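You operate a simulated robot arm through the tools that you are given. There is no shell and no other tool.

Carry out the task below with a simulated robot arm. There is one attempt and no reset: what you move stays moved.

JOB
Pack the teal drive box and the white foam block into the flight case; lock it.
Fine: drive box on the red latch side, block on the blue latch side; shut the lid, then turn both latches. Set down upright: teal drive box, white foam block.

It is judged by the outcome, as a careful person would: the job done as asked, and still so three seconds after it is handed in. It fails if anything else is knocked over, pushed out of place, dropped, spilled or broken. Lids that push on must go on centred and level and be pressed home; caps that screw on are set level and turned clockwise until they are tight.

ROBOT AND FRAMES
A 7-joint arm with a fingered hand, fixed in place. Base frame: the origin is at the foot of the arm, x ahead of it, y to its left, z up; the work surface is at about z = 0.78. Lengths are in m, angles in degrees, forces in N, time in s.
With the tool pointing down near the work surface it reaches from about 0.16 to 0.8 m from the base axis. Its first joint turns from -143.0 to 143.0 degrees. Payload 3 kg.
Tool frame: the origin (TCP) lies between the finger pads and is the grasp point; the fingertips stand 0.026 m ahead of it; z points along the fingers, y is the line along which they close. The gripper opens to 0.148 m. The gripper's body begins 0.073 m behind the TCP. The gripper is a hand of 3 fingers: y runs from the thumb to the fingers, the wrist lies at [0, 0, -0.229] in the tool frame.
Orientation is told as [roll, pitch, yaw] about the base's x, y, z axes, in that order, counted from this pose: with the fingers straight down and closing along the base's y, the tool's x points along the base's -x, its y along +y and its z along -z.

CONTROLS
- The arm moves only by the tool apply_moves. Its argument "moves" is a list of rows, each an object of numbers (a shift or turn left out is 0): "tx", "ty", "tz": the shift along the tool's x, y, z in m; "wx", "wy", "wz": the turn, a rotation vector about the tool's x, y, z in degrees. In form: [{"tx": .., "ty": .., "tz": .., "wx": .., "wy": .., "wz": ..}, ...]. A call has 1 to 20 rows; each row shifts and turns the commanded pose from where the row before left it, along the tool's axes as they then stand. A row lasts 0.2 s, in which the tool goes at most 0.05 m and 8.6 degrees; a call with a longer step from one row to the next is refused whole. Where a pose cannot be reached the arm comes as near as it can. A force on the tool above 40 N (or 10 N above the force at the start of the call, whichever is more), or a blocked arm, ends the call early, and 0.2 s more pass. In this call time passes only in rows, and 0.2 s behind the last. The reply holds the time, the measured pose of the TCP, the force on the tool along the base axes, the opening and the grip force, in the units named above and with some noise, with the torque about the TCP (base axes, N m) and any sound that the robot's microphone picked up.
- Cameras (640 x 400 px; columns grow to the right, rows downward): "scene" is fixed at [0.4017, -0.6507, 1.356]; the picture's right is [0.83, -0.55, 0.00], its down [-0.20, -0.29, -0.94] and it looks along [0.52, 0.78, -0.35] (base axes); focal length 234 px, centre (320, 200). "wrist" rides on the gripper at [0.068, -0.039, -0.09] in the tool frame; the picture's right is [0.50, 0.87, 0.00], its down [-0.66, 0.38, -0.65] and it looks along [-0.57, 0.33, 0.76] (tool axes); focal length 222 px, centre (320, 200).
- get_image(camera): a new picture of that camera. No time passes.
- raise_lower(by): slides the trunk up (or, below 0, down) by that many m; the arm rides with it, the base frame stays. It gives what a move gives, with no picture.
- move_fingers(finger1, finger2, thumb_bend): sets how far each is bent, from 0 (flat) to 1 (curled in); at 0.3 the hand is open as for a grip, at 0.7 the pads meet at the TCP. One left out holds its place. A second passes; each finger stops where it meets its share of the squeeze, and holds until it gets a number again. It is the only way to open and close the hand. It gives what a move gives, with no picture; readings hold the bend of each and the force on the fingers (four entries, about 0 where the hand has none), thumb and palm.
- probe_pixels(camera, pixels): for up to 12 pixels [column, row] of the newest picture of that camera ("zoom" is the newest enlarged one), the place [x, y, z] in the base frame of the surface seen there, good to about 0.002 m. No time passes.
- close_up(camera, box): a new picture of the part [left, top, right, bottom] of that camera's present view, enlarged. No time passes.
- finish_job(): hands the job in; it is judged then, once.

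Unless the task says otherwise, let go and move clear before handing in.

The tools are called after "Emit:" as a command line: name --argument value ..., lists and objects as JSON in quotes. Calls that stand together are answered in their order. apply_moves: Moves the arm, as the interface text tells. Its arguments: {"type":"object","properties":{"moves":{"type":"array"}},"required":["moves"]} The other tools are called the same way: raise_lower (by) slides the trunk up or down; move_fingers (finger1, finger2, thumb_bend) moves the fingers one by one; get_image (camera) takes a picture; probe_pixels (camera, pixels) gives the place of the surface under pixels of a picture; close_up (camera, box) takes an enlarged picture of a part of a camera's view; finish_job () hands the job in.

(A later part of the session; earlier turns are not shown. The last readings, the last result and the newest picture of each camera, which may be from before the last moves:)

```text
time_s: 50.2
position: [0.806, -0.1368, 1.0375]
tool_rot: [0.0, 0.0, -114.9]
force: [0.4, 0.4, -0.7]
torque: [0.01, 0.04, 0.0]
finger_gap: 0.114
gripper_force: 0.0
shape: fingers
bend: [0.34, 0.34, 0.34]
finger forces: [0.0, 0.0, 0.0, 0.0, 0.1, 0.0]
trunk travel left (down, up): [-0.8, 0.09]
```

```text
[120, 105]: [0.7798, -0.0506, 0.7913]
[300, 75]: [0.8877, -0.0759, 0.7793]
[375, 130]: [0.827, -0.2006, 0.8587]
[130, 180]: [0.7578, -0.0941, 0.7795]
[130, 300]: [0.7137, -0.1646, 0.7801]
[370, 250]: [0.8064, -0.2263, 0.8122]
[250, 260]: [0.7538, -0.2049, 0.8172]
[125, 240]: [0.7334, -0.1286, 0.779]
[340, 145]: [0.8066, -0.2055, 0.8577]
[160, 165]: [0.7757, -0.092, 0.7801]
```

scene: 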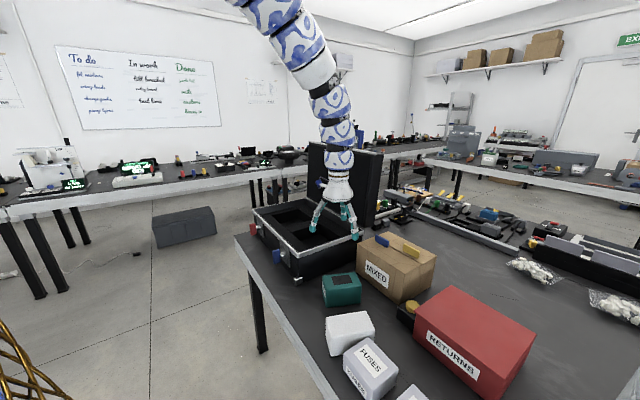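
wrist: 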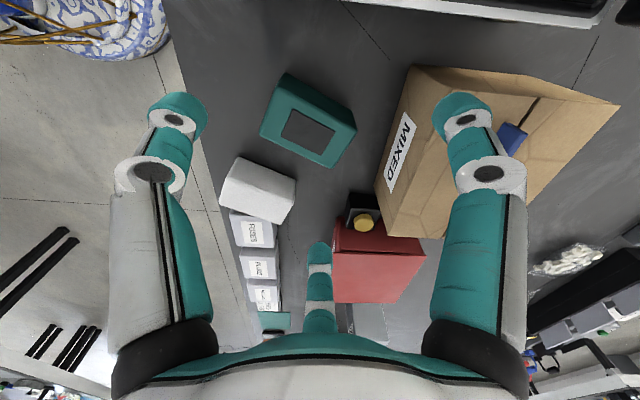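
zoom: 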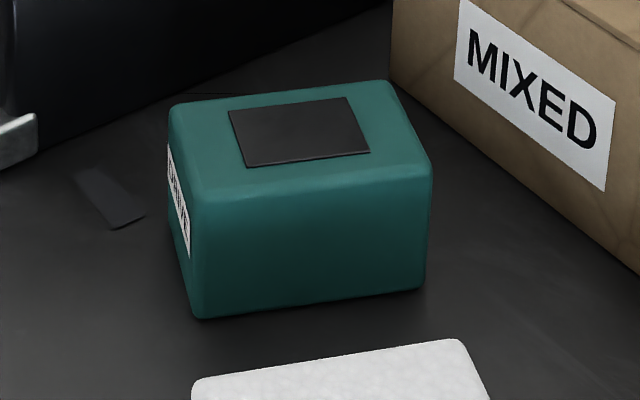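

Now with the corner pixels read from this zoom.

Emit:
probe_pixels --camera "zoom" --pixels '[[182, 115], [385, 90], [420, 172], [203, 190], [200, 300], [420, 280], [180, 200], [300, 250], [310, 240], [400, 240], [220, 260], [300, 135]]'

Emit:
close_up --camera "wrist" --box '[210, 60, 410, 240]'

Emit:
probe_pixels --camera "zoom" --pixels '[[245, 68], [410, 150], [368, 232], [214, 162], [262, 35], [417, 115], [318, 160], [165, 222], [285, 268], [252, 352], [124, 315], [205, 285]]'

```text
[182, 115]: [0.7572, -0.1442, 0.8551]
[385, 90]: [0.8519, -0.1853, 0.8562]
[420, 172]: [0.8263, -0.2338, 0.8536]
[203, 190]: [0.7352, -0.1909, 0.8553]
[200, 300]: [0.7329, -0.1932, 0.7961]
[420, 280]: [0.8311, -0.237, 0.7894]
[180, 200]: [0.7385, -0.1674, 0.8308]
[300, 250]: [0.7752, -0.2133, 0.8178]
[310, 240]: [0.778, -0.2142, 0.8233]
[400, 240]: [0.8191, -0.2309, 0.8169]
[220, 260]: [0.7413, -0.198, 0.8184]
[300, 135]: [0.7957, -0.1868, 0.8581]
```

```text
2.22 times, centred on (310, 150) of wrist
```

zoom: 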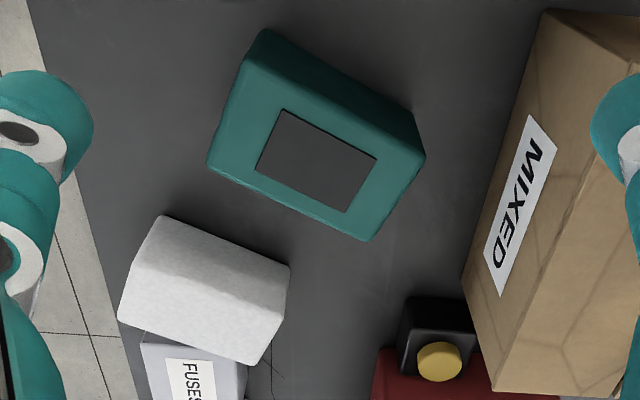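

```text
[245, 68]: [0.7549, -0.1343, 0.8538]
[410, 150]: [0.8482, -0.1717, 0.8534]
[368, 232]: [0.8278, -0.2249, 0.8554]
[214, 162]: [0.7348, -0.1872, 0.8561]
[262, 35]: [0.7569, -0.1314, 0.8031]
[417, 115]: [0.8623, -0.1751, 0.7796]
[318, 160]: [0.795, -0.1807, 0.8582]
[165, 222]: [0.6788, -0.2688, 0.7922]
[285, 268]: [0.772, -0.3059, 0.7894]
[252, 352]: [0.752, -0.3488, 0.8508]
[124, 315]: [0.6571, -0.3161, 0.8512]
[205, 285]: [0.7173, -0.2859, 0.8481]
```

The teal box is upright at about (0.7925, −0.184), heading −22.9°. I'll align the hand to yaw −112.9 at TCP (0.774, −0.176) and lower to z≈0.91 for a check. This time the two fingers squeeze first and firmly, and the thumb closes lightly.

Emit:
apply_moves --moves '[{"wz": -2.0}, {"tx": -0.0245, "ty": -0.007}, {"tx": -0.024, "ty": -0.0071}, {"tz": 0.04}, {"tz": 0.045}, {"tz": 0.04}]'

Emit:
get_image --camera "wrist"

Emit:
close_up --camera "scene" --box '[290, 210, 400, 320]'

```text
time_s: 51.6
position: [0.7863, -0.1779, 0.8962]
tool_rot: [-0.1, 0.0, -112.9]
force: [-0.5, -0.5, -0.1]
torque: [0.02, 0.04, 0.0]
finger_gap: 0.114
gripper_force: 0.1
shape: fingers
bend: [0.34, 0.34, 0.34]
finger forces: [0.0, 0.0, 0.0, 0.0, 0.0, 0.1]
out of reach, approached as far as the arm can: row 2, 3
trunk travel left (down, up): [-0.8, 0.09]
```

```text
taken
```

wrist: 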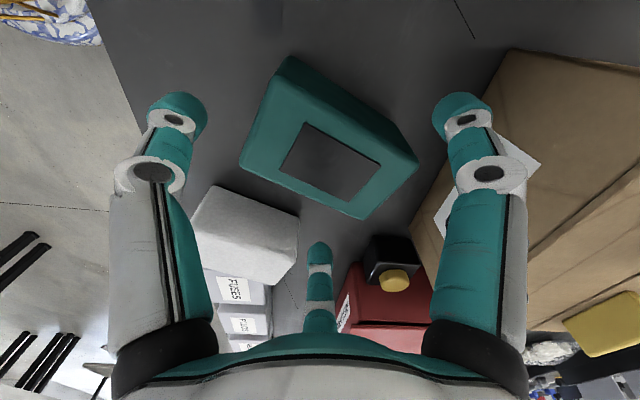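

```text
3.64 times, centred on (345, 265) of scene
```

zoom: 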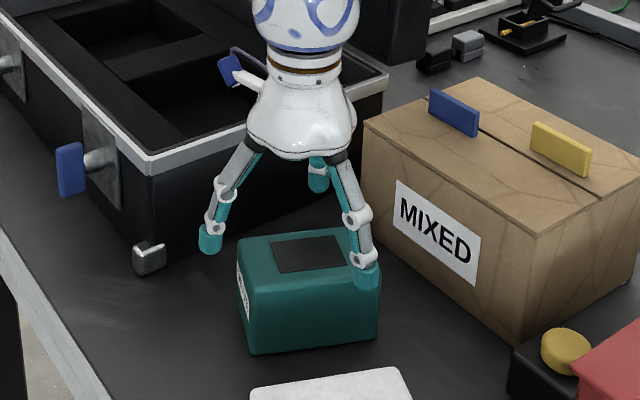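

The inward move was clipped at height, so the TCP is at (0.786, −0.178, 0.896). I'll re-measure the box from here, then correct and descend.

Emit:
probe_pixels --camera "wrist" --pixels '[[282, 85], [410, 165], [360, 212], [248, 162], [292, 60], [412, 140], [330, 162], [290, 70], [415, 155]]'

Emit:
apply_moves --moves '[{"tx": -0.0032, "ty": -0.0119}]'

```text
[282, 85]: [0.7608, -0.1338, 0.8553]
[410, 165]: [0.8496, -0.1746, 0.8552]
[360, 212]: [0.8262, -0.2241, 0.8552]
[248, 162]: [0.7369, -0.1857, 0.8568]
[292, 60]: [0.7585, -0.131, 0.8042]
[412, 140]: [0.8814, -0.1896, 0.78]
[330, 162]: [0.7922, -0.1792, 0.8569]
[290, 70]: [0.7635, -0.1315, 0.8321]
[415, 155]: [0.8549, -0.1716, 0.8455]
```

```text
time_s: 52.0
position: [0.7739, -0.1749, 0.8972]
tool_rot: [-0.1, 0.0, -113.0]
force: [-0.2, -0.6, 0.6]
torque: [-0.02, 0.0, -0.02]
finger_gap: 0.1144
gripper_force: 0.0
shape: fingers
bend: [0.34, 0.34, 0.34]
finger forces: [0.0, 0.0, 0.1, 0.0, 0.1, 0.0]
trunk travel left (down, up): [-0.8, 0.09]
```

The box centre is confirmed at about (0.793, −0.182). I'm aligned, so I'll descend to z≈0.848.

Emit:
apply_moves --moves '[{"tz": 0.0165}, {"tz": 0.0165}, {"tz": 0.016}]'

Emit:
get_image --camera "wrist"

Emit:
close_up --camera "scene" --box '[300, 230, 390, 320]'

```text
time_s: 52.8
position: [0.7754, -0.1753, 0.848]
tool_rot: [-0.1, 0.1, -112.9]
force: [1.1, -0.3, -0.5]
torque: [0.01, 0.0, -0.02]
finger_gap: 0.1139
gripper_force: 0.0
shape: fingers
bend: [0.34, 0.34, 0.34]
finger forces: [0.0, 0.1, 0.0, 0.1, 0.0, 0.0]
trunk travel left (down, up): [-0.8, 0.09]
```

```text
taken
```

wrist: 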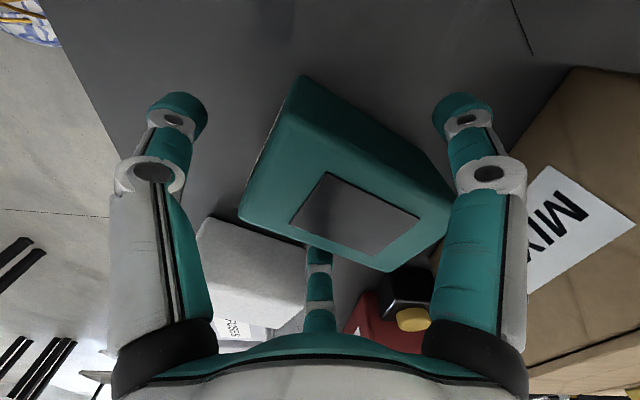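

```text
4.44 times, centred on (345, 275) of scene
```

zoom: 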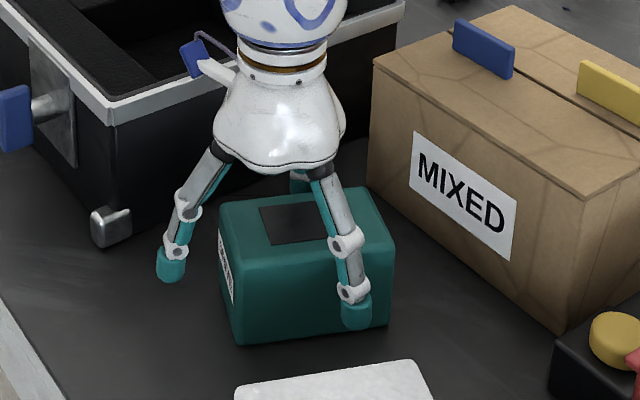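

I'm in position. I'll close the two fingers firmly first.

Emit:
move_fingers --finger1 0.72 --finger2 0.72

Emit:
get_image --camera "wrist"

Emit:
close_up --camera "scene" --box '[300, 230, 390, 320]'

```text
time_s: 53.8
position: [0.7735, -0.1761, 0.8501]
tool_rot: [0.1, 0.0, -113.0]
force: [0.8, -1.3, 1.1]
torque: [-0.02, -0.04, 0.01]
finger_gap: 0.0856
gripper_force: 9.0
shape: fingers
bend: [0.5, 0.51, 0.34]
finger forces: [8.8, 8.3, 0.0, 0.1, 0.0, 0.0]
trunk travel left (down, up): [-0.8, 0.09]
```

```text
taken
```

wrist: 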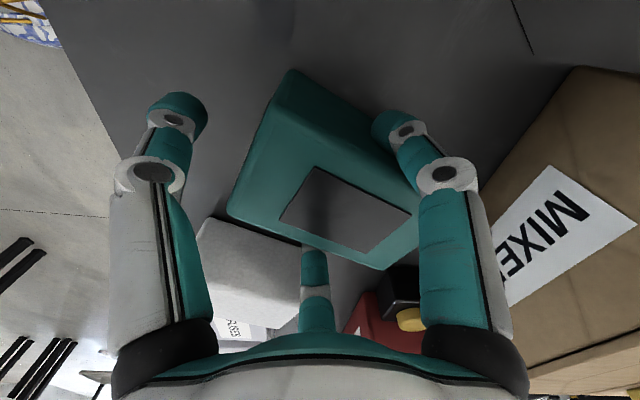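

```text
4.44 times, centred on (345, 275) of scene
```

zoom: 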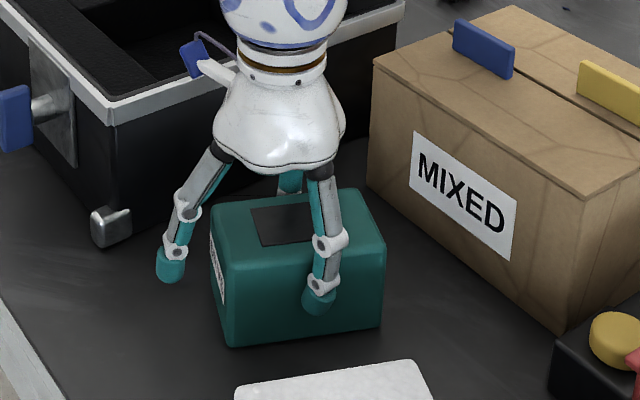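

The fingers are on at 8.8 and 8.3 N, and the box is still flat on the table. I'll add the thumb and increase the finger command for more margin.

Emit:
move_fingers --thumb_bend 0.6

Emit:
move_fingers --finger1 0.9 --finger2 0.9 --thumb_bend 0.65

Emit:
get_image --camera "wrist"

Emit:
close_up --camera "scene" --box '[300, 230, 390, 320]'

```text
time_s: 54.8
position: [0.7735, -0.1751, 0.8492]
tool_rot: [0.0, -0.1, -112.9]
force: [-2.9, 1.6, 1.9]
torque: [0.01, 0.05, -0.01]
finger_gap: 0.0613
gripper_force: 14.9
shape: fingers
bend: [0.49, 0.5, 0.53]
finger forces: [9.3, 8.9, 0.0, 0.0, 11.3, 0.0]
trunk travel left (down, up): [-0.8, 0.09]
```

```text
time_s: 55.8
position: [0.774, -0.1764, 0.8479]
tool_rot: [0.0, 0.0, -112.9]
force: [-0.1, 1.3, -0.9]
torque: [-0.03, -0.09, 0.01]
finger_gap: 0.0544
gripper_force: 11.2
shape: fingers
bend: [0.48, 0.49, 0.59]
finger forces: [6.6, 6.7, 0.0, 0.0, 8.7, 0.0]
trunk travel left (down, up): [-0.8, 0.09]
```

```text
taken
```

wrist: 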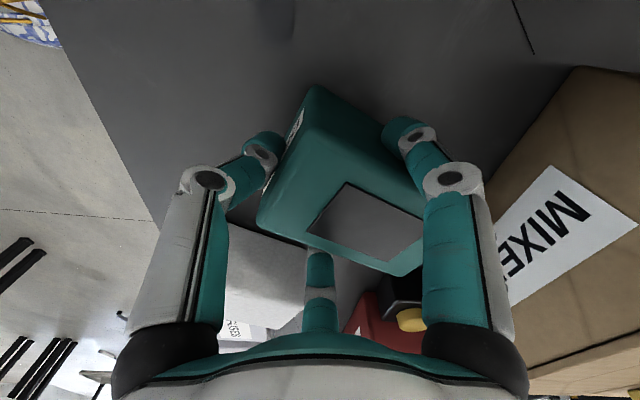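

```text
4.44 times, centred on (345, 275) of scene
```

zoom: 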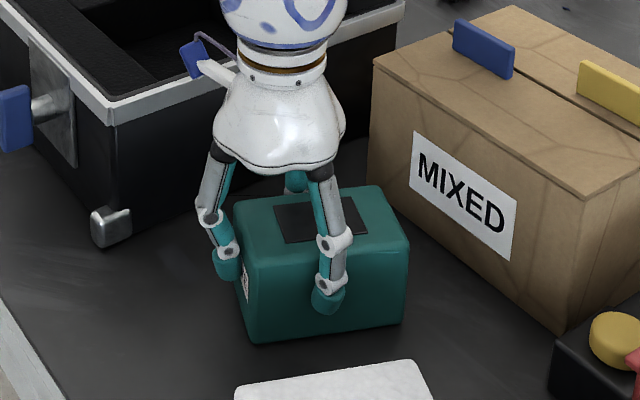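

The thumb pushed the box along by about a centimetre, and forces are now 6.6, 6.7 and 8.7 N. I'll check the box's attitude before deciding.

Emit:
probe_pixels --camera "wrist" --pixels '[[265, 215], [310, 240], [390, 265], [330, 120], [350, 160], [410, 260], [300, 150], [370, 225], [295, 120], [275, 170]]'

Emit:
probe_pixels --camera "zoom" --pixels '[[245, 335], [400, 318], [402, 240], [250, 265], [240, 205], [375, 192], [300, 325], [330, 300], [225, 265]]'

```text
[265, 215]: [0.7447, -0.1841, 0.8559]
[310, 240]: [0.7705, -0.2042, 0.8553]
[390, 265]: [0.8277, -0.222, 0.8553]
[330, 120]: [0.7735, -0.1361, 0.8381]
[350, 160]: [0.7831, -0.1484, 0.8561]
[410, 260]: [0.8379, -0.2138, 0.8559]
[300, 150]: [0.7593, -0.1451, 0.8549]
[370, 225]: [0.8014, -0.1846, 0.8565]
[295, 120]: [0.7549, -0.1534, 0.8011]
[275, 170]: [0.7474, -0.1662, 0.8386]
```

```text
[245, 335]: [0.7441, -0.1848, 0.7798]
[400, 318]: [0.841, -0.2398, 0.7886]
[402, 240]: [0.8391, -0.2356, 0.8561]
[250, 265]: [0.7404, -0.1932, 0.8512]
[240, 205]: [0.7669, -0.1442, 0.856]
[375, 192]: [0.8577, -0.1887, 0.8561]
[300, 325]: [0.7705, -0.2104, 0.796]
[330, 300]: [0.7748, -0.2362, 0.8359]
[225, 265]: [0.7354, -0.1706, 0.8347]
```

The box is flat and now well centred on the finger line. I'll retract the thumb and re-squeeze with the two fingers alone, which gave the strongest hold earlier.

Emit:
move_fingers --thumb_bend 0.36

Emit:
move_fingers --finger1 1.0 --finger2 1.0

Emit:
close_up --camera "scene" --box '[300, 230, 390, 320]'

Emit:
get_image --camera "wrist"

```text
time_s: 56.8
position: [0.7743, -0.176, 0.8501]
tool_rot: [0.1, 0.0, -113.0]
force: [-0.2, -0.1, -0.3]
torque: [0.02, 0.03, -0.01]
finger_gap: 0.083
gripper_force: 7.1
shape: fingers
bend: [0.5, 0.51, 0.36]
finger forces: [7.1, 7.3, 0.1, 0.0, 0.0, 0.0]
trunk travel left (down, up): [-0.8, 0.09]
```

```text
time_s: 57.8
position: [0.7729, -0.1752, 0.8475]
tool_rot: [0.0, 0.0, -112.8]
force: [0.7, 0.0, -0.1]
torque: [-0.01, 0.02, 0.0]
finger_gap: 0.0826
gripper_force: 8.4
shape: fingers
bend: [0.5, 0.51, 0.36]
finger forces: [8.7, 8.7, 0.1, 0.0, 0.0, 0.0]
trunk travel left (down, up): [-0.8, 0.09]
```

```text
4.44 times, centred on (345, 275) of scene
```

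zoom: 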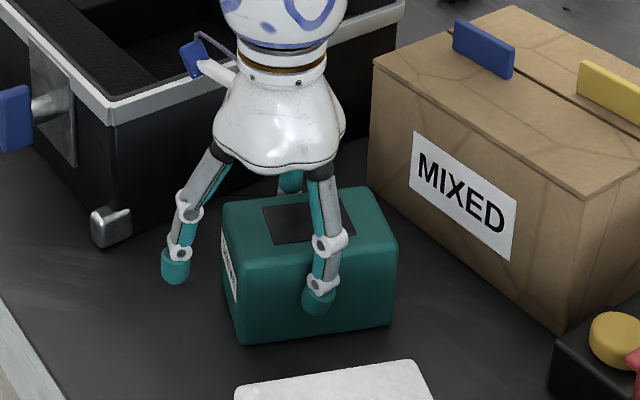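

```text
taken
```

wrist: 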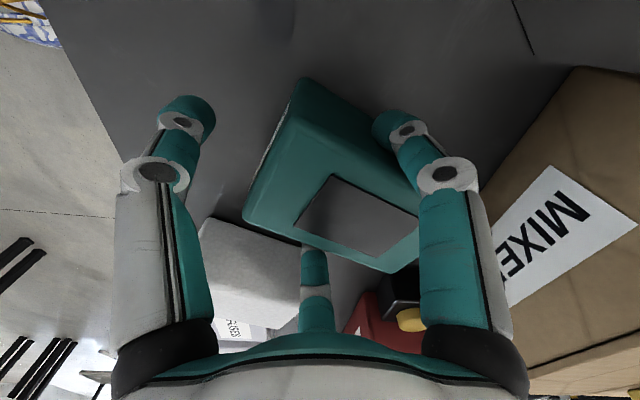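

The two-finger force tops out at about 8.7 N here. A lower contact height held best on the first lift, so I'll open, go 1 cm lower, close the fingers fully, then add a light thumb.

Emit:
move_fingers --finger1 0.38 --finger2 0.38

Emit:
apply_moves --moves '[{"tz": 0.011, "ty": 0.002}]'

Emit:
get_image --camera "wrist"

Emit:
probe_pixels --camera "wrist" --pixels '[[252, 215], [400, 268], [420, 240], [300, 100], [330, 110], [360, 225], [280, 130], [390, 265], [262, 180]]'

```text
time_s: 58.8
position: [0.7727, -0.1752, 0.8495]
tool_rot: [0.1, -0.1, -112.9]
force: [0.6, -0.1, 0.5]
torque: [0.01, 0.02, 0.0]
finger_gap: 0.1044
gripper_force: 0.1
shape: fingers
bend: [0.38, 0.38, 0.36]
finger forces: [0.0, 0.0, 0.0, 0.0, 0.0, 0.0]
trunk travel left (down, up): [-0.8, 0.09]
```

```text
time_s: 59.2
position: [0.7752, -0.1771, 0.8385]
tool_rot: [-0.1, 0.0, -113.0]
force: [0.8, 0.0, 0.8]
torque: [0.03, 0.0, -0.02]
finger_gap: 0.1041
gripper_force: 0.0
shape: fingers
bend: [0.38, 0.38, 0.36]
finger forces: [0.1, 0.0, 0.0, 0.0, 0.0, 0.0]
trunk travel left (down, up): [-0.8, 0.09]
```

```text
taken
```

wrist: 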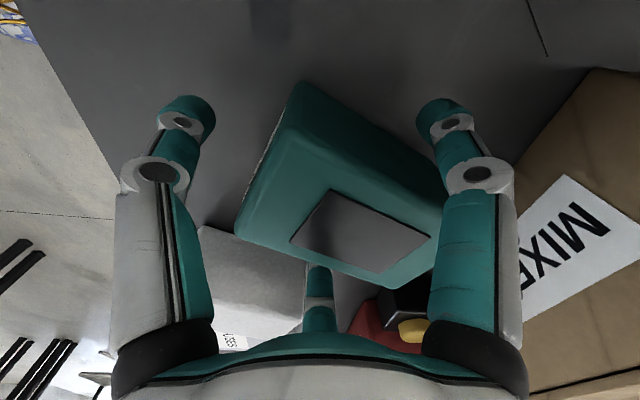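

```text
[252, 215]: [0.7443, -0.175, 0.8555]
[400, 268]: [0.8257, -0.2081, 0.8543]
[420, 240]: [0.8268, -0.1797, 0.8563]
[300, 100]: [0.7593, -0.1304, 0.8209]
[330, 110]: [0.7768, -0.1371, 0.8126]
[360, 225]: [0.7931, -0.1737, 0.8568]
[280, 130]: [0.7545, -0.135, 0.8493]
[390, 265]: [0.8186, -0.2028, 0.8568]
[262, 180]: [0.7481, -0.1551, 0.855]
```

The geometry is good: the box's centre is about 2 cm ahead of the TCP. I'll close the fingers, then add the light thumb.

Emit:
move_fingers --finger1 1.0 --finger2 1.0

Emit:
move_fingers --thumb_bend 0.56

Emit:
get_image --camera "wrist"

Emit:
close_up --camera "scene" --box '[300, 230, 390, 320]'

```text
time_s: 60.2
position: [0.776, -0.1753, 0.8382]
tool_rot: [0.0, 0.0, -112.9]
force: [0.1, -1.1, -0.5]
torque: [-0.05, -0.04, 0.01]
finger_gap: 0.0822
gripper_force: 8.7
shape: fingers
bend: [0.51, 0.51, 0.36]
finger forces: [8.2, 8.8, 0.0, 0.1, 0.0, 0.1]
trunk travel left (down, up): [-0.8, 0.09]
```

```text
time_s: 61.2
position: [0.7762, -0.1757, 0.8376]
tool_rot: [0.0, -0.1, -112.9]
force: [-1.8, 1.0, 0.2]
torque: [0.03, 0.04, 0.01]
finger_gap: 0.0605
gripper_force: 13.1
shape: fingers
bend: [0.5, 0.5, 0.51]
finger forces: [9.3, 9.1, 0.1, 0.0, 7.0, 0.0]
trunk travel left (down, up): [-0.8, 0.09]
```

```text
taken
```

wrist: 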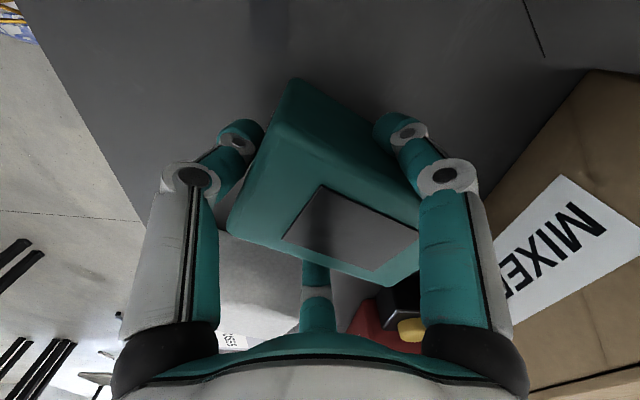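

```text
4.44 times, centred on (345, 275) of scene
```

zoom: 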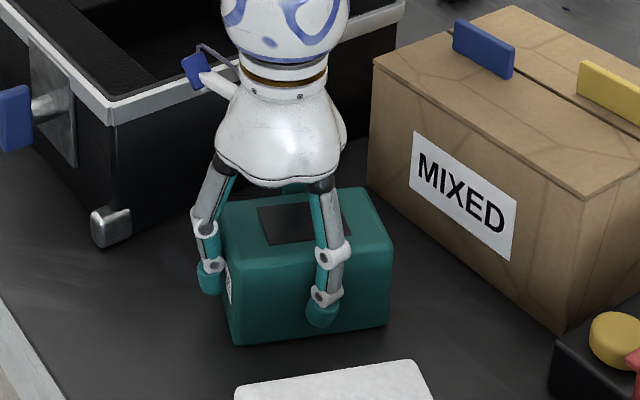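

This grip is firm, at 9.3, 9.1 and 7.0 N with the box flat. I'll lift very gently by 3 cm and check.

Emit:
apply_moves --moves '[{"tz": -0.003}, {"tz": -0.005}, {"tz": -0.007}, {"tz": -0.008}, {"tz": -0.007}, {"tz": 0}]'

Emit:
get_image --camera "wrist"

Emit:
probe_pixels --camera "wrist" --pixels '[[240, 215], [300, 245], [390, 275], [300, 130], [350, 170], [405, 265], [280, 150], [360, 225]]'

Emit:
close_up --camera "scene" --box '[300, 220, 390, 310]'

```text
time_s: 62.6
position: [0.7761, -0.1753, 0.8688]
tool_rot: [0.0, 0.0, -112.9]
force: [0.3, -0.5, -5.6]
torque: [0.04, 0.09, 0.0]
finger_gap: 0.0603
gripper_force: 12.4
shape: fingers
bend: [0.5, 0.5, 0.52]
finger forces: [9.1, 9.0, 0.0, 0.0, 6.4, 0.0]
trunk travel left (down, up): [-0.8, 0.09]
```

```text
taken
```

wrist: 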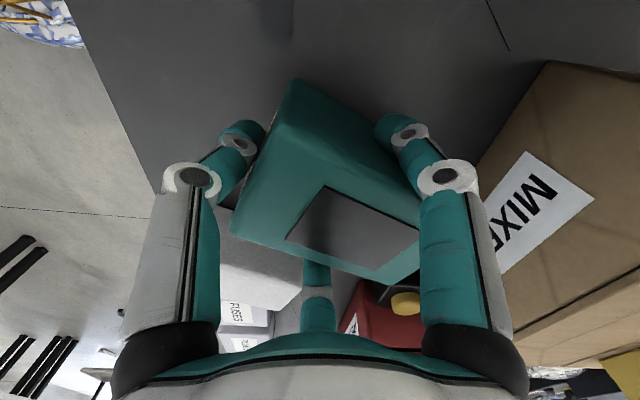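

```text
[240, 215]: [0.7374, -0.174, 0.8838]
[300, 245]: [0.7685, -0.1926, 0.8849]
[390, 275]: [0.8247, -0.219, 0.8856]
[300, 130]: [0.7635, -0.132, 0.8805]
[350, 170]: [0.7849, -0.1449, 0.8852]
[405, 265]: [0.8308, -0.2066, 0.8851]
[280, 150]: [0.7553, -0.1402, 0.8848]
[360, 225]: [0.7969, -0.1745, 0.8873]
```

```text
4.44 times, centred on (345, 265) of scene
```

zoom: 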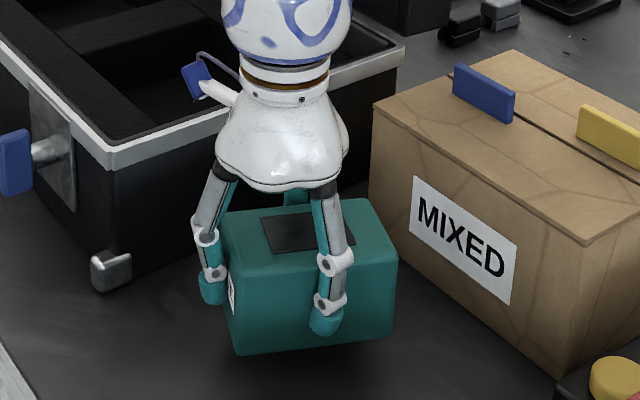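

The box is level (top z 0.884–0.886) and the forces are steady. I'll keep lifting slowly to clear the case rim.

Emit:
apply_moves --moves '[{"tz": -0.006}, {"tz": -0.01}, {"tz": -0.012}, {"tz": -0.012}, {"tz": -0.012}, {"tz": -0.012}, {"tz": -0.012}, {"tz": -0.008}, {"tz": 0}]'

Emit:
get_image --camera "scene"

```text
time_s: 64.6
position: [0.7749, -0.1755, 0.9521]
tool_rot: [-0.1, -0.1, -112.9]
force: [1.2, -1.0, -6.0]
torque: [0.05, 0.1, -0.03]
finger_gap: 0.0598
gripper_force: 12.1
shape: fingers
bend: [0.5, 0.5, 0.52]
finger forces: [9.0, 9.0, 0.0, 0.1, 6.2, 0.0]
trunk travel left (down, up): [-0.8, 0.09]
```

```text
taken
```

scene: 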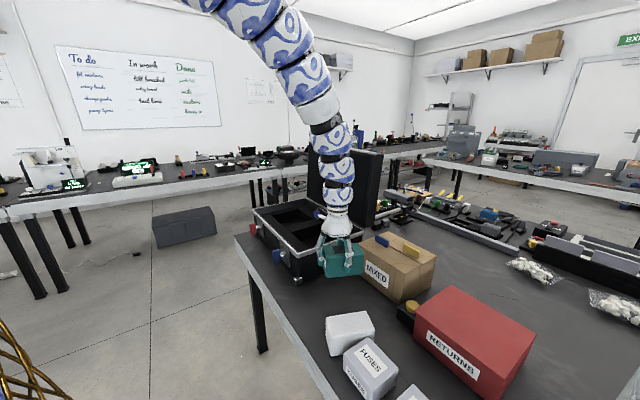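

The hold is steady at 9.0, 9.0 and 6.2 N. I'll get a zoom of the pockets from here to fix the red-side pocket bounds, then raise a bit more and straighten the yaw.

Emit:
apply_moves --moves '[{"tz": -0.008}, {"tz": -0.012}, {"tz": -0.012}, {"tz": -0.012}, {"tz": -0.012}, {"tz": -0.006}, {"wz": -4}, {"wz": -5}, {"wz": -5}, {"wz": -5}, {"wz": -3.9}, {"tz": 0}]'

Emit:
close_up --camera "scene" --box '[240, 180, 380, 290]'

Emit:
get_image --camera "wrist"

```text
time_s: 67.2
position: [0.7767, -0.1751, 1.0138]
tool_rot: [0.0, 0.0, -90.1]
force: [0.0, 0.8, -5.3]
torque: [-0.02, 0.11, 0.03]
finger_gap: 0.0597
gripper_force: 11.9
shape: fingers
bend: [0.5, 0.5, 0.52]
finger forces: [8.9, 8.9, 0.0, 0.0, 5.9, 0.1]
trunk travel left (down, up): [-0.8, 0.09]
```

```text
3.64 times, centred on (310, 235) of scene
```

zoom: 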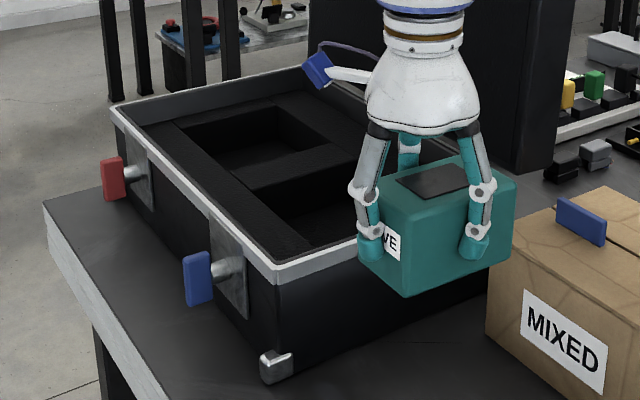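

```text
taken
```

wrist: 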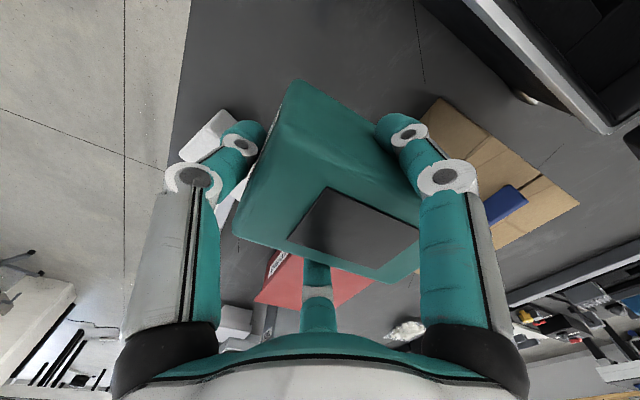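

Level and steady. I'll probe the red-side pocket's edges and floor in this zoom.

Emit:
probe_pixels --camera "zoom" --pixels '[[178, 124], [276, 104], [335, 146], [236, 174], [230, 168], [260, 150], [215, 145], [300, 125], [258, 187], [350, 163], [310, 246], [320, 215]]'

Emit:
probe_pixels --camera "zoom" --pixels '[[190, 130], [270, 110], [285, 112], [185, 120], [325, 148], [340, 142], [222, 172], [240, 165], [150, 120], [215, 200], [265, 90], [300, 180]]'

```text
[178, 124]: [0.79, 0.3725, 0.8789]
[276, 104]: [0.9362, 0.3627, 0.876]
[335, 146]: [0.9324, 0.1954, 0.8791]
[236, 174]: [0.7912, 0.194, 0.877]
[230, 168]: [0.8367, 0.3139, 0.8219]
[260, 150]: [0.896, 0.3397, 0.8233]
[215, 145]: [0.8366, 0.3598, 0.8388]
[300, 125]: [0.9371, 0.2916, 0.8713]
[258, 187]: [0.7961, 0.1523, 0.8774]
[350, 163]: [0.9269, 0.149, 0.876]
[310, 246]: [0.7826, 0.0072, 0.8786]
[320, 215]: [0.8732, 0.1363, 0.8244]
```

```text
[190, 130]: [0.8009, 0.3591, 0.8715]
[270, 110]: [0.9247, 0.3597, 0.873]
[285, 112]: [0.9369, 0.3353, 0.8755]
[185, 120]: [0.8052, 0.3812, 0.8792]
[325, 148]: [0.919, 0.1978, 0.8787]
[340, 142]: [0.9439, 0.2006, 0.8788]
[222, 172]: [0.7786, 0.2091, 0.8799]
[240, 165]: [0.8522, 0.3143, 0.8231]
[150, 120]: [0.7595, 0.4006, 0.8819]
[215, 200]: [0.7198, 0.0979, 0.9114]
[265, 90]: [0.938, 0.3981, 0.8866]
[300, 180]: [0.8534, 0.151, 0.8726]
```

The red-side pocket spans about x 0.795–0.937, y 0.20–0.36, with its floor at 0.823. It's longer in y, so I'll place the box with its long side along y. Next I'll move slowly over the case while rising.

Emit:
apply_moves --moves '[{"tx": 0.006, "ty": 0.005, "tz": -0.003}, {"tx": 0.012, "ty": 0.007, "tz": -0.006}, {"tx": 0.015, "ty": 0.007, "tz": -0.008}, {"tx": 0.015, "ty": 0.007, "tz": -0.008}, {"tx": 0.015, "ty": 0.007, "tz": -0.008}, {"tx": 0.015, "ty": 0.007, "tz": -0.008}, {"tx": 0.015, "ty": 0.007, "tz": -0.008}, {"tx": 0.015, "ty": 0.007, "tz": -0.008}, {"tx": 0.015, "ty": 0.007, "tz": -0.008}, {"tx": 0.015, "ty": 0.007, "tz": -0.008}, {"tx": 0.015, "ty": 0.007, "tz": -0.008}, {"tx": 0.012, "ty": 0.006, "tz": -0.006}, {"tx": 0.006, "ty": 0.003, "tz": -0.003}, {"tz": 0}]'

Emit:
get_image --camera "scene"

```text
time_s: 70.2
position: [0.8589, -0.0032, 1.105]
tool_rot: [0.0, -0.1, -90.0]
force: [0.4, 1.1, -5.7]
torque: [-0.01, 0.1, 0.01]
finger_gap: 0.0596
gripper_force: 11.8
shape: fingers
bend: [0.5, 0.5, 0.52]
finger forces: [8.9, 8.8, 0.0, 0.1, 5.7, 0.0]
trunk travel left (down, up): [-0.8, 0.09]
```

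```text
taken
```

scene: 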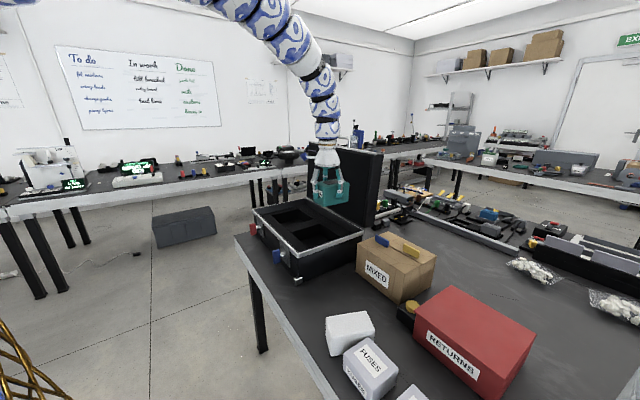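

The box is over the case, level, and still held. I'll move slowly in +y to above the red-side pocket at this height.

Emit:
apply_moves --moves '[{"tx": 0.006}, {"tx": 0.012}, {"tx": 0.017}, {"tx": 0.017}, {"tx": 0.017}, {"tx": 0.017}, {"tx": 0.017}, {"tx": 0.017}, {"tx": 0.017}, {"tx": 0.017}, {"tx": 0.017}, {"tx": 0.017}, {"tx": 0.017}, {"tx": 0.017}, {"tx": 0.017}, {"tx": 0.017}, {"tx": 0.017}, {"tx": 0.012}, {"tx": 0.006}, {"tz": 0}]'

Emit:
get_image --camera "scene"

```text
time_s: 74.4
position: [0.8252, 0.2392, 1.1101]
tool_rot: [0.0, 0.0, -90.0]
force: [-0.2, -1.1, -5.6]
torque: [0.02, 0.09, 0.0]
finger_gap: 0.0586
gripper_force: 10.4
shape: fingers
bend: [0.5, 0.5, 0.53]
finger forces: [8.4, 8.0, 0.1, 0.1, 5.3, 0.1]
out of reach, approached as far as the arm can: row 12, 13, 14, 15, 16, 17, 18
trunk travel left (down, up): [-0.8, 0.09]
```

```text
taken
```

scene: 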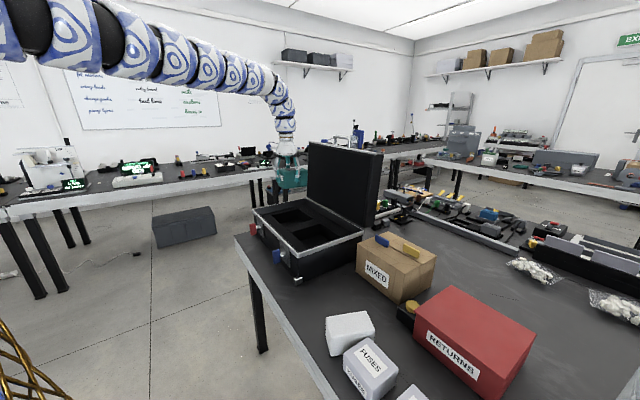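

The arm is at its outer limit for this trunk height (r≈0.86). I'll raise the arm 0.15 m slowly, then lower the trunk by the same amount to gain reach.

Emit:
apply_moves --moves '[{"tz": -0.005}, {"tz": -0.01}, {"tz": -0.015}, {"tz": -0.015}, {"tz": -0.015}, {"tz": -0.015}, {"tz": -0.015}, {"tz": -0.015}, {"tz": -0.015}, {"tz": -0.015}, {"tz": -0.01}, {"tz": -0.005}, {"tz": 0}]'

Emit:
raise_lower --by -0.05

```text
time_s: 77.2
position: [0.8279, 0.2402, 1.2597]
tool_rot: [0.1, 0.0, -89.9]
force: [0.7, 0.9, -6.2]
torque: [0.03, 0.13, 0.02]
finger_gap: 0.0584
gripper_force: 9.9
shape: fingers
bend: [0.5, 0.5, 0.53]
finger forces: [8.1, 8.1, 0.0, 0.1, 4.9, 0.0]
trunk travel left (down, up): [-0.8, 0.09]
```

```text
time_s: 78.1
position: [0.8277, 0.2401, 1.2096]
tool_rot: [0.0, 0.1, -90.0]
force: [0.3, -0.2, -5.4]
torque: [-0.04, 0.11, 0.0]
finger_gap: 0.0585
gripper_force: 10.3
shape: fingers
bend: [0.5, 0.5, 0.53]
finger forces: [8.2, 8.0, 0.0, 0.1, 5.0, 0.0]
trunk travel left (down, up): [-0.75, 0.14]
```

The trunk slide is smooth and the grip unaffected. I'll lower 0.10 more, raise the arm again, and check.

Emit:
raise_lower --by -0.1

Emit:
apply_moves --moves '[{"tz": -0.005}, {"tz": -0.01}, {"tz": -0.015}, {"tz": -0.015}, {"tz": -0.015}, {"tz": -0.015}, {"tz": -0.015}, {"tz": -0.015}, {"tz": -0.015}, {"tz": -0.015}, {"tz": -0.01}, {"tz": -0.005}, {"tz": 0}]'

Emit:
get_image --camera "scene"

```text
time_s: 79.5
position: [0.8263, 0.2402, 1.1103]
tool_rot: [0.1, -0.1, -90.0]
force: [-0.1, 0.2, -5.2]
torque: [0.0, 0.09, 0.01]
finger_gap: 0.0585
gripper_force: 10.2
shape: fingers
bend: [0.5, 0.5, 0.53]
finger forces: [8.2, 8.0, 0.0, 0.0, 4.8, 0.1]
trunk travel left (down, up): [-0.65, 0.24]
```

```text
time_s: 82.2
position: [0.8265, 0.2369, 1.2582]
tool_rot: [-0.1, 0.0, -90.0]
force: [0.4, 0.6, -5.0]
torque: [-0.03, 0.11, 0.03]
finger_gap: 0.0581
gripper_force: 10.7
shape: fingers
bend: [0.5, 0.5, 0.53]
finger forces: [8.0, 7.9, 0.0, 0.1, 4.7, 0.0]
out of reach, approached as far as the arm can: row 10
trunk travel left (down, up): [-0.65, 0.24]
```

```text
taken
```

scene: 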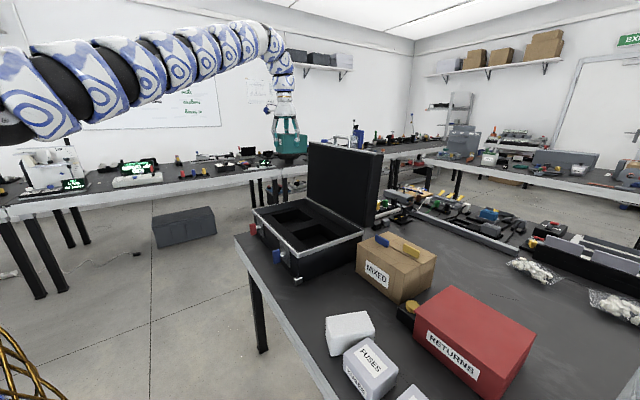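

The trunk is at −0.15 and the TCP at z 1.258. I'll lower the trunk another 0.15, then move out over the pocket and turn so the long side lies along y.

Emit:
raise_lower --by -0.15

Emit:
apply_moves --moves '[{"tx": 0.004, "ty": 0.004}, {"tx": 0.008, "ty": 0.008}, {"tx": 0.01, "ty": 0.01}, {"tx": 0.01, "ty": 0.01}, {"tx": 0.006, "ty": 0.006}, {"tz": 0}]'

```text
time_s: 84.0
position: [0.8267, 0.2363, 1.1083]
tool_rot: [-0.1, 0.0, -90.1]
force: [-0.2, -0.3, -6.1]
torque: [0.0, 0.13, -0.01]
finger_gap: 0.0581
gripper_force: 10.4
shape: fingers
bend: [0.5, 0.5, 0.53]
finger forces: [8.0, 7.9, 0.0, 0.1, 4.7, 0.0]
trunk travel left (down, up): [-0.5, 0.39]
```

```text
time_s: 85.4
position: [0.8267, 0.2383, 1.1056]
tool_rot: [0.0, 0.0, -89.9]
force: [-1.0, 0.3, -5.2]
torque: [0.03, 0.11, 0.0]
finger_gap: 0.0581
gripper_force: 10.3
shape: fingers
bend: [0.5, 0.5, 0.53]
finger forces: [8.1, 7.9, 0.0, 0.0, 4.7, 0.1]
out of reach, approached as far as the arm can: row 1, 2, 3, 4, 5
trunk travel left (down, up): [-0.5, 0.39]
```

Outward is still blocked in this wrist posture. I'll turn the hand toward yaw 0 (which I want anyway) and try again.

Emit:
apply_moves --moves '[{"wz": -3}, {"wz": -5}, {"wz": -6}, {"wz": -6}, {"wz": -6}, {"wz": -6}, {"wz": -6}, {"wz": -6}, {"wz": -6}, {"wz": -6}, {"wz": -6}, {"wz": -6}, {"wz": -6}, {"wz": -6}, {"wz": -5}, {"wz": -5}, {"tz": 0}]'

Emit:
get_image --camera "scene"

```text
time_s: 89.0
position: [0.8245, 0.2381, 1.1052]
tool_rot: [-0.1, 0.0, 0.1]
force: [0.7, 0.4, -5.1]
torque: [-0.15, 0.0, 0.0]
finger_gap: 0.0577
gripper_force: 10.6
shape: fingers
bend: [0.5, 0.5, 0.53]
finger forces: [8.0, 8.0, 0.0, 0.0, 4.4, 0.0]
trunk travel left (down, up): [-0.5, 0.39]
```

```text
taken
```

scene: 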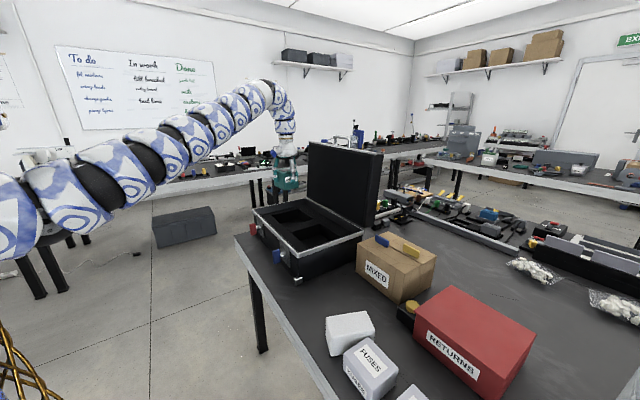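

Yaw 0 is reached with the grip steady. I'll lower the arm a little (z≈1.03, box bottom still above the rim) and retry moving outward toward (0.866, 0.277).

Emit:
apply_moves --moves '[{"tz": 0.005}, {"tz": 0.01}, {"tz": 0.015}, {"tz": 0.015}, {"tz": 0.015}, {"tz": 0.01}, {"tz": 0.005}, {"tx": -0.004, "ty": 0.004}, {"tx": -0.008, "ty": 0.008}, {"tx": -0.01, "ty": 0.01}, {"tx": -0.01, "ty": 0.01}, {"tx": -0.006, "ty": 0.006}, {"tz": 0}]'

Emit:
get_image --camera "scene"

```text
time_s: 91.8
position: [0.8338, 0.2471, 1.0316]
tool_rot: [0.0, 0.0, 0.1]
force: [0.3, 0.2, -5.1]
torque: [-0.16, 0.01, -0.03]
finger_gap: 0.0573
gripper_force: 10.5
shape: fingers
bend: [0.5, 0.51, 0.53]
finger forces: [7.9, 8.2, 0.0, 0.0, 5.0, 0.1]
out of reach, approached as far as the arm can: row 9, 10, 11, 12
trunk travel left (down, up): [-0.5, 0.39]
```

```text
taken
```

scene: 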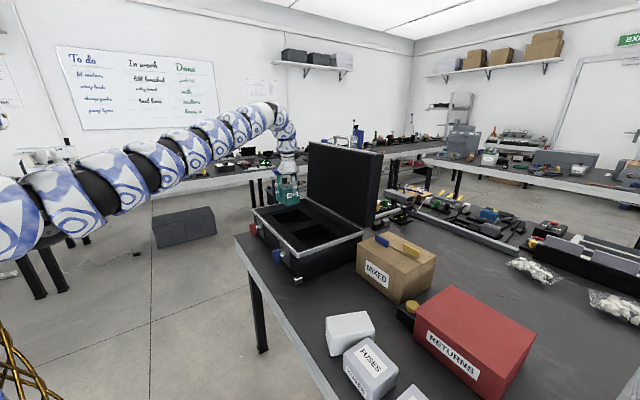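

The reach limits fit a shoulder slightly to the right, so a vertical tool can't quite reach the pocket centre, but a small outward tilt (about 10°) will. I'll look with the wrist camera first to verify the pocket walls.

Emit:
get_image --camera "wrist"

Emit:
close_up --camera "scene" --box '[240, 150, 350, 260]'

```text
taken
```

wrist: 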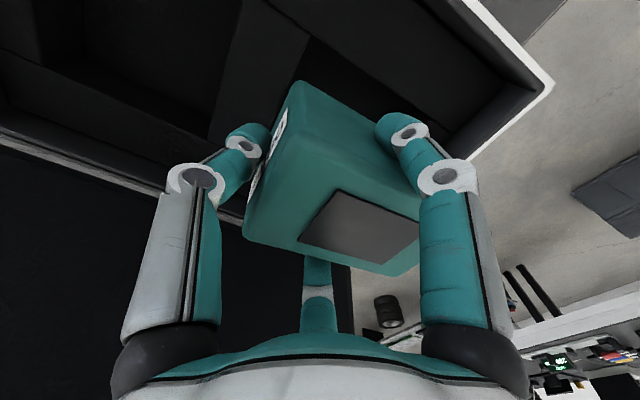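

```text
3.64 times, centred on (295, 205) of scene
```

zoom: 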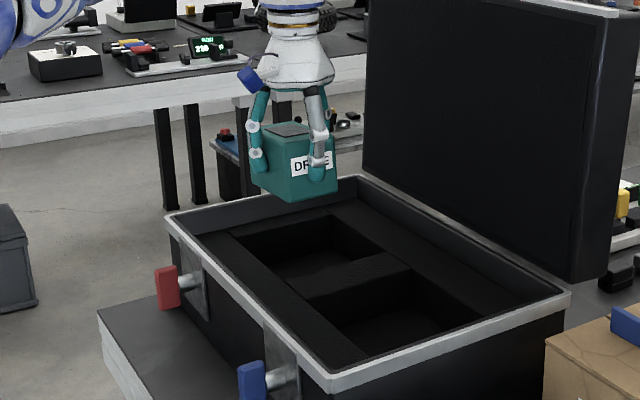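

I'll check the box's tilt in the hand, and probe the pocket edges from this zoom.

Emit:
probe_pixels --camera "zoom" --pixels '[[240, 235], [330, 214], [385, 255], [295, 288], [300, 260], [312, 296], [408, 270], [285, 282], [375, 260], [250, 240]]'

Emit:
probe_pixels --camera "wrist" --pixels '[[255, 225], [300, 250], [385, 268], [310, 150], [350, 165], [410, 262], [360, 225], [270, 170], [250, 190], [290, 100], [230, 100], [300, 60]]'

```text
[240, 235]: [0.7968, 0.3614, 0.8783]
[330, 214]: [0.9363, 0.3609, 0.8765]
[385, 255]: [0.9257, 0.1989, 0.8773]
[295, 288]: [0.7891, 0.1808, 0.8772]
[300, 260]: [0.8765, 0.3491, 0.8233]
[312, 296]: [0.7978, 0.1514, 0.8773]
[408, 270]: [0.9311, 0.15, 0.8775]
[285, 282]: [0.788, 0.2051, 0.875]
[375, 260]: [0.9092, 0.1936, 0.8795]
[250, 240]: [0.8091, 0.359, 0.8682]
```

```text
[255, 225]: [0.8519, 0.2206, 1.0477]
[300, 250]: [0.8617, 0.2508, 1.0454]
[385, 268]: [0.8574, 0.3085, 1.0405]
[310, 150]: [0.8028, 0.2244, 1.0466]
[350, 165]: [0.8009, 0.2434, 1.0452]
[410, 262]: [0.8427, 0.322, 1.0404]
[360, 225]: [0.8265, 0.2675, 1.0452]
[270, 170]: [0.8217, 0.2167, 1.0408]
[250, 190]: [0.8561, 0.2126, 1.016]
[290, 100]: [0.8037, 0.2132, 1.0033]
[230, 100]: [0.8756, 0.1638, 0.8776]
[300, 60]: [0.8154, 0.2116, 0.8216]
```

The box hangs only about 4° low at the far end, and the pocket bounds are confirmed (y 0.20–0.36, floor 0.822). I'll tilt the hand 12° outward and shift to TCP (0.862, 0.266) above the pocket.

Emit:
apply_moves --moves '[{"wx": -0.9, "wy": -1.8}, {"wx": -1.3, "wy": -2.7}, {"wx": -1.3, "wy": -2.7}, {"wx": -1.2, "wy": -2.6}, {"wx": -0.5, "wy": -1.0}, {"tx": -0.0045, "ty": 0.003, "tz": 0.001}, {"tx": -0.0075, "ty": 0.0051, "tz": 0.002}, {"tx": -0.0075, "ty": 0.0051, "tz": 0.002}, {"tx": -0.0055, "ty": 0.0037, "tz": 0.0015}, {"tx": -0.0025, "ty": 0.0017, "tz": 0.0005}, {"tz": 0}]'

Emit:
get_image --camera "wrist"

Emit:
close_up --camera "scene" --box '[240, 150, 350, 260]'

```text
time_s: 94.2
position: [0.8611, 0.2648, 1.0309]
tool_rot: [5.2, -10.7, -0.5]
force: [-1.0, 0.8, -5.4]
torque: [-0.13, 0.03, -0.01]
finger_gap: 0.0567
gripper_force: 11.0
shape: fingers
bend: [0.51, 0.51, 0.53]
finger forces: [8.8, 7.7, 0.1, 0.0, 4.5, 0.1]
trunk travel left (down, up): [-0.5, 0.39]
```

```text
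taken
```

wrist: 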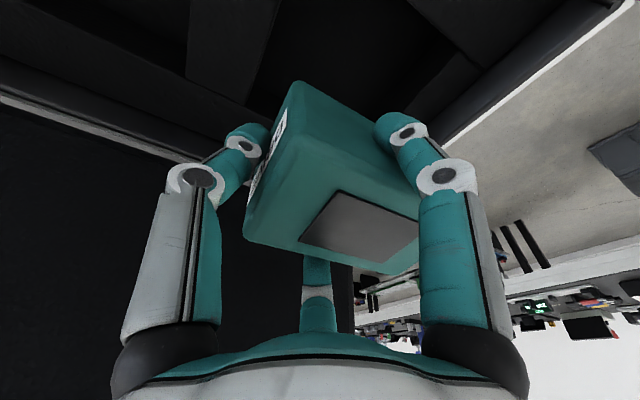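

```text
3.64 times, centred on (295, 205) of scene
```

zoom: 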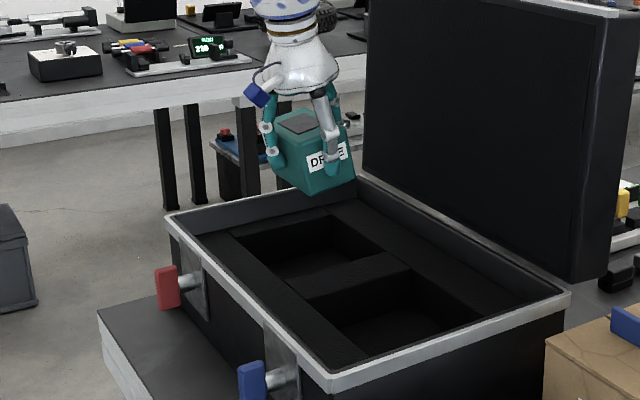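

The pose was reached fully at (0.861, 0.265). I'll descend straight down 0.10 m slowly, then check alignment with the pocket.

Emit:
apply_moves --moves '[{"tx": 0.00094, "ty": -0.00045, "tz": 0.0049}, {"tx": 0.0019, "ty": -0.0009, "tz": 0.0098}, {"tx": 0.00243, "ty": -0.00117, "tz": 0.0127}, {"tx": 0.00243, "ty": -0.00117, "tz": 0.0127}, {"tx": 0.00243, "ty": -0.00117, "tz": 0.0127}, {"tx": 0.00243, "ty": -0.00117, "tz": 0.0127}, {"tx": 0.00243, "ty": -0.00117, "tz": 0.0127}, {"tx": 0.0019, "ty": -0.0009, "tz": 0.0098}, {"tx": 0.00094, "ty": -0.00045, "tz": 0.0049}, {"tz": 0}]'

Emit:
get_image --camera "wrist"

Emit:
close_up --camera "scene" --box '[250, 180, 340, 260]'

```text
time_s: 96.4
position: [0.8618, 0.2661, 0.9359]
tool_rot: [5.3, -10.7, -0.5]
force: [-0.1, -0.5, -4.6]
torque: [-0.14, 0.01, 0.01]
finger_gap: 0.0565
gripper_force: 10.6
shape: fingers
bend: [0.51, 0.51, 0.53]
finger forces: [8.7, 7.8, 0.0, 0.0, 4.2, 0.0]
trunk travel left (down, up): [-0.5, 0.39]
```

```text
taken
```

wrist: 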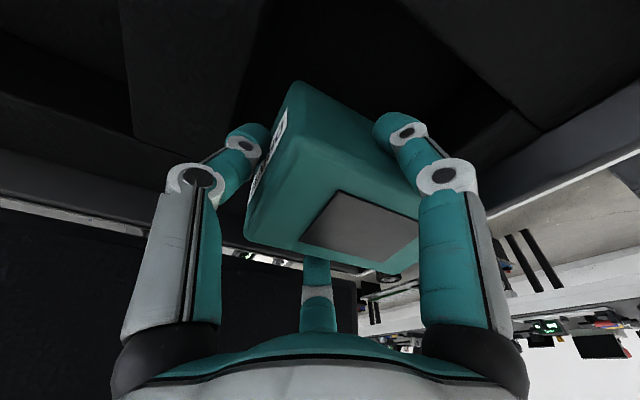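

```text
5.00 times, centred on (295, 220) of scene
```

zoom: 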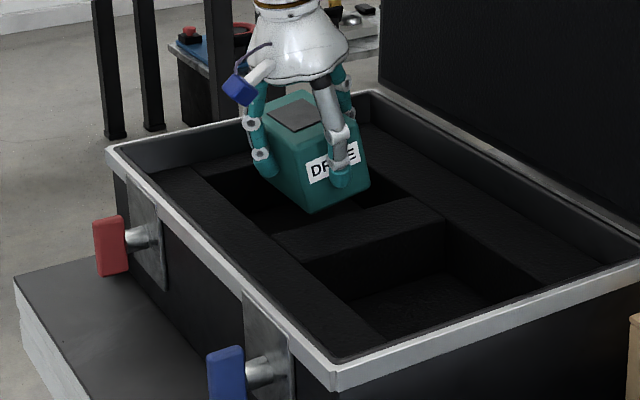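

The box is entering the red-side pocket. I'll probe its lower edges and the thumb for clearance to the divider and walls.

Emit:
probe_pixels --camera "zoom" --pixels '[[314, 207], [368, 187], [345, 180], [268, 170], [295, 195], [355, 160], [275, 180], [350, 190], [280, 140]]'

Emit:
probe_pixels --camera "wrist" --pixels '[[255, 225], [300, 250], [385, 268], [310, 150], [350, 165], [410, 262], [360, 225], [250, 190], [290, 95]]'

```text
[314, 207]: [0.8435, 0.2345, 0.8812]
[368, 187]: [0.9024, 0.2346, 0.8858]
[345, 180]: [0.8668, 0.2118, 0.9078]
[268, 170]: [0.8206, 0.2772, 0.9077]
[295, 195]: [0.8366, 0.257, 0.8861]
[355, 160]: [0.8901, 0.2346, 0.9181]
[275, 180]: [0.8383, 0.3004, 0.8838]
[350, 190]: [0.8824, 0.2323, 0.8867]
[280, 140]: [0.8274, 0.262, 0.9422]
```

```text
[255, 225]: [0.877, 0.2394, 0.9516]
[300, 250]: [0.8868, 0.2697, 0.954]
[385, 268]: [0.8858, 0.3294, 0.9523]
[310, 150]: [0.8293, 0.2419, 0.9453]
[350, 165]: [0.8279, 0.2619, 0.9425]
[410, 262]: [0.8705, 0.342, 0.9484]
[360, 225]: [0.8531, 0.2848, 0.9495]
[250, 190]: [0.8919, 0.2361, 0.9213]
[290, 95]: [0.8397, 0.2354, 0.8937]
```

Everything is aligned: the box's −y end is at 0.2345, the thumb's outer surface at 0.212, and the −x finger at 0.82. I'll lower another 0.04, then creep to contact.

Emit:
apply_moves --moves '[{"tx": 0.00094, "ty": -0.00045, "tz": 0.0049}, {"tx": 0.0015, "ty": -0.0007, "tz": 0.0078}, {"tx": 0.0019, "ty": -0.0009, "tz": 0.0098}, {"tx": 0.0015, "ty": -0.0007, "tz": 0.0078}, {"tx": 0.0011, "ty": -0.00054, "tz": 0.0059}, {"tz": 0}]'

Emit:
close_up --camera "scene" --box '[250, 180, 340, 260]'

```text
time_s: 97.8
position: [0.8619, 0.2663, 0.8981]
tool_rot: [5.2, -10.7, -0.5]
force: [0.4, 0.1, -5.4]
torque: [-0.13, 0.02, 0.01]
finger_gap: 0.0564
gripper_force: 9.9
shape: fingers
bend: [0.51, 0.51, 0.53]
finger forces: [8.7, 7.6, 0.0, 0.0, 4.2, 0.0]
trunk travel left (down, up): [-0.5, 0.39]
```

```text
5.00 times, centred on (295, 220) of scene
```

zoom: 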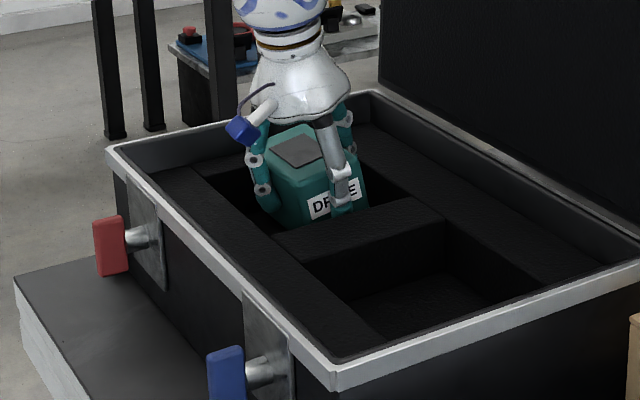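

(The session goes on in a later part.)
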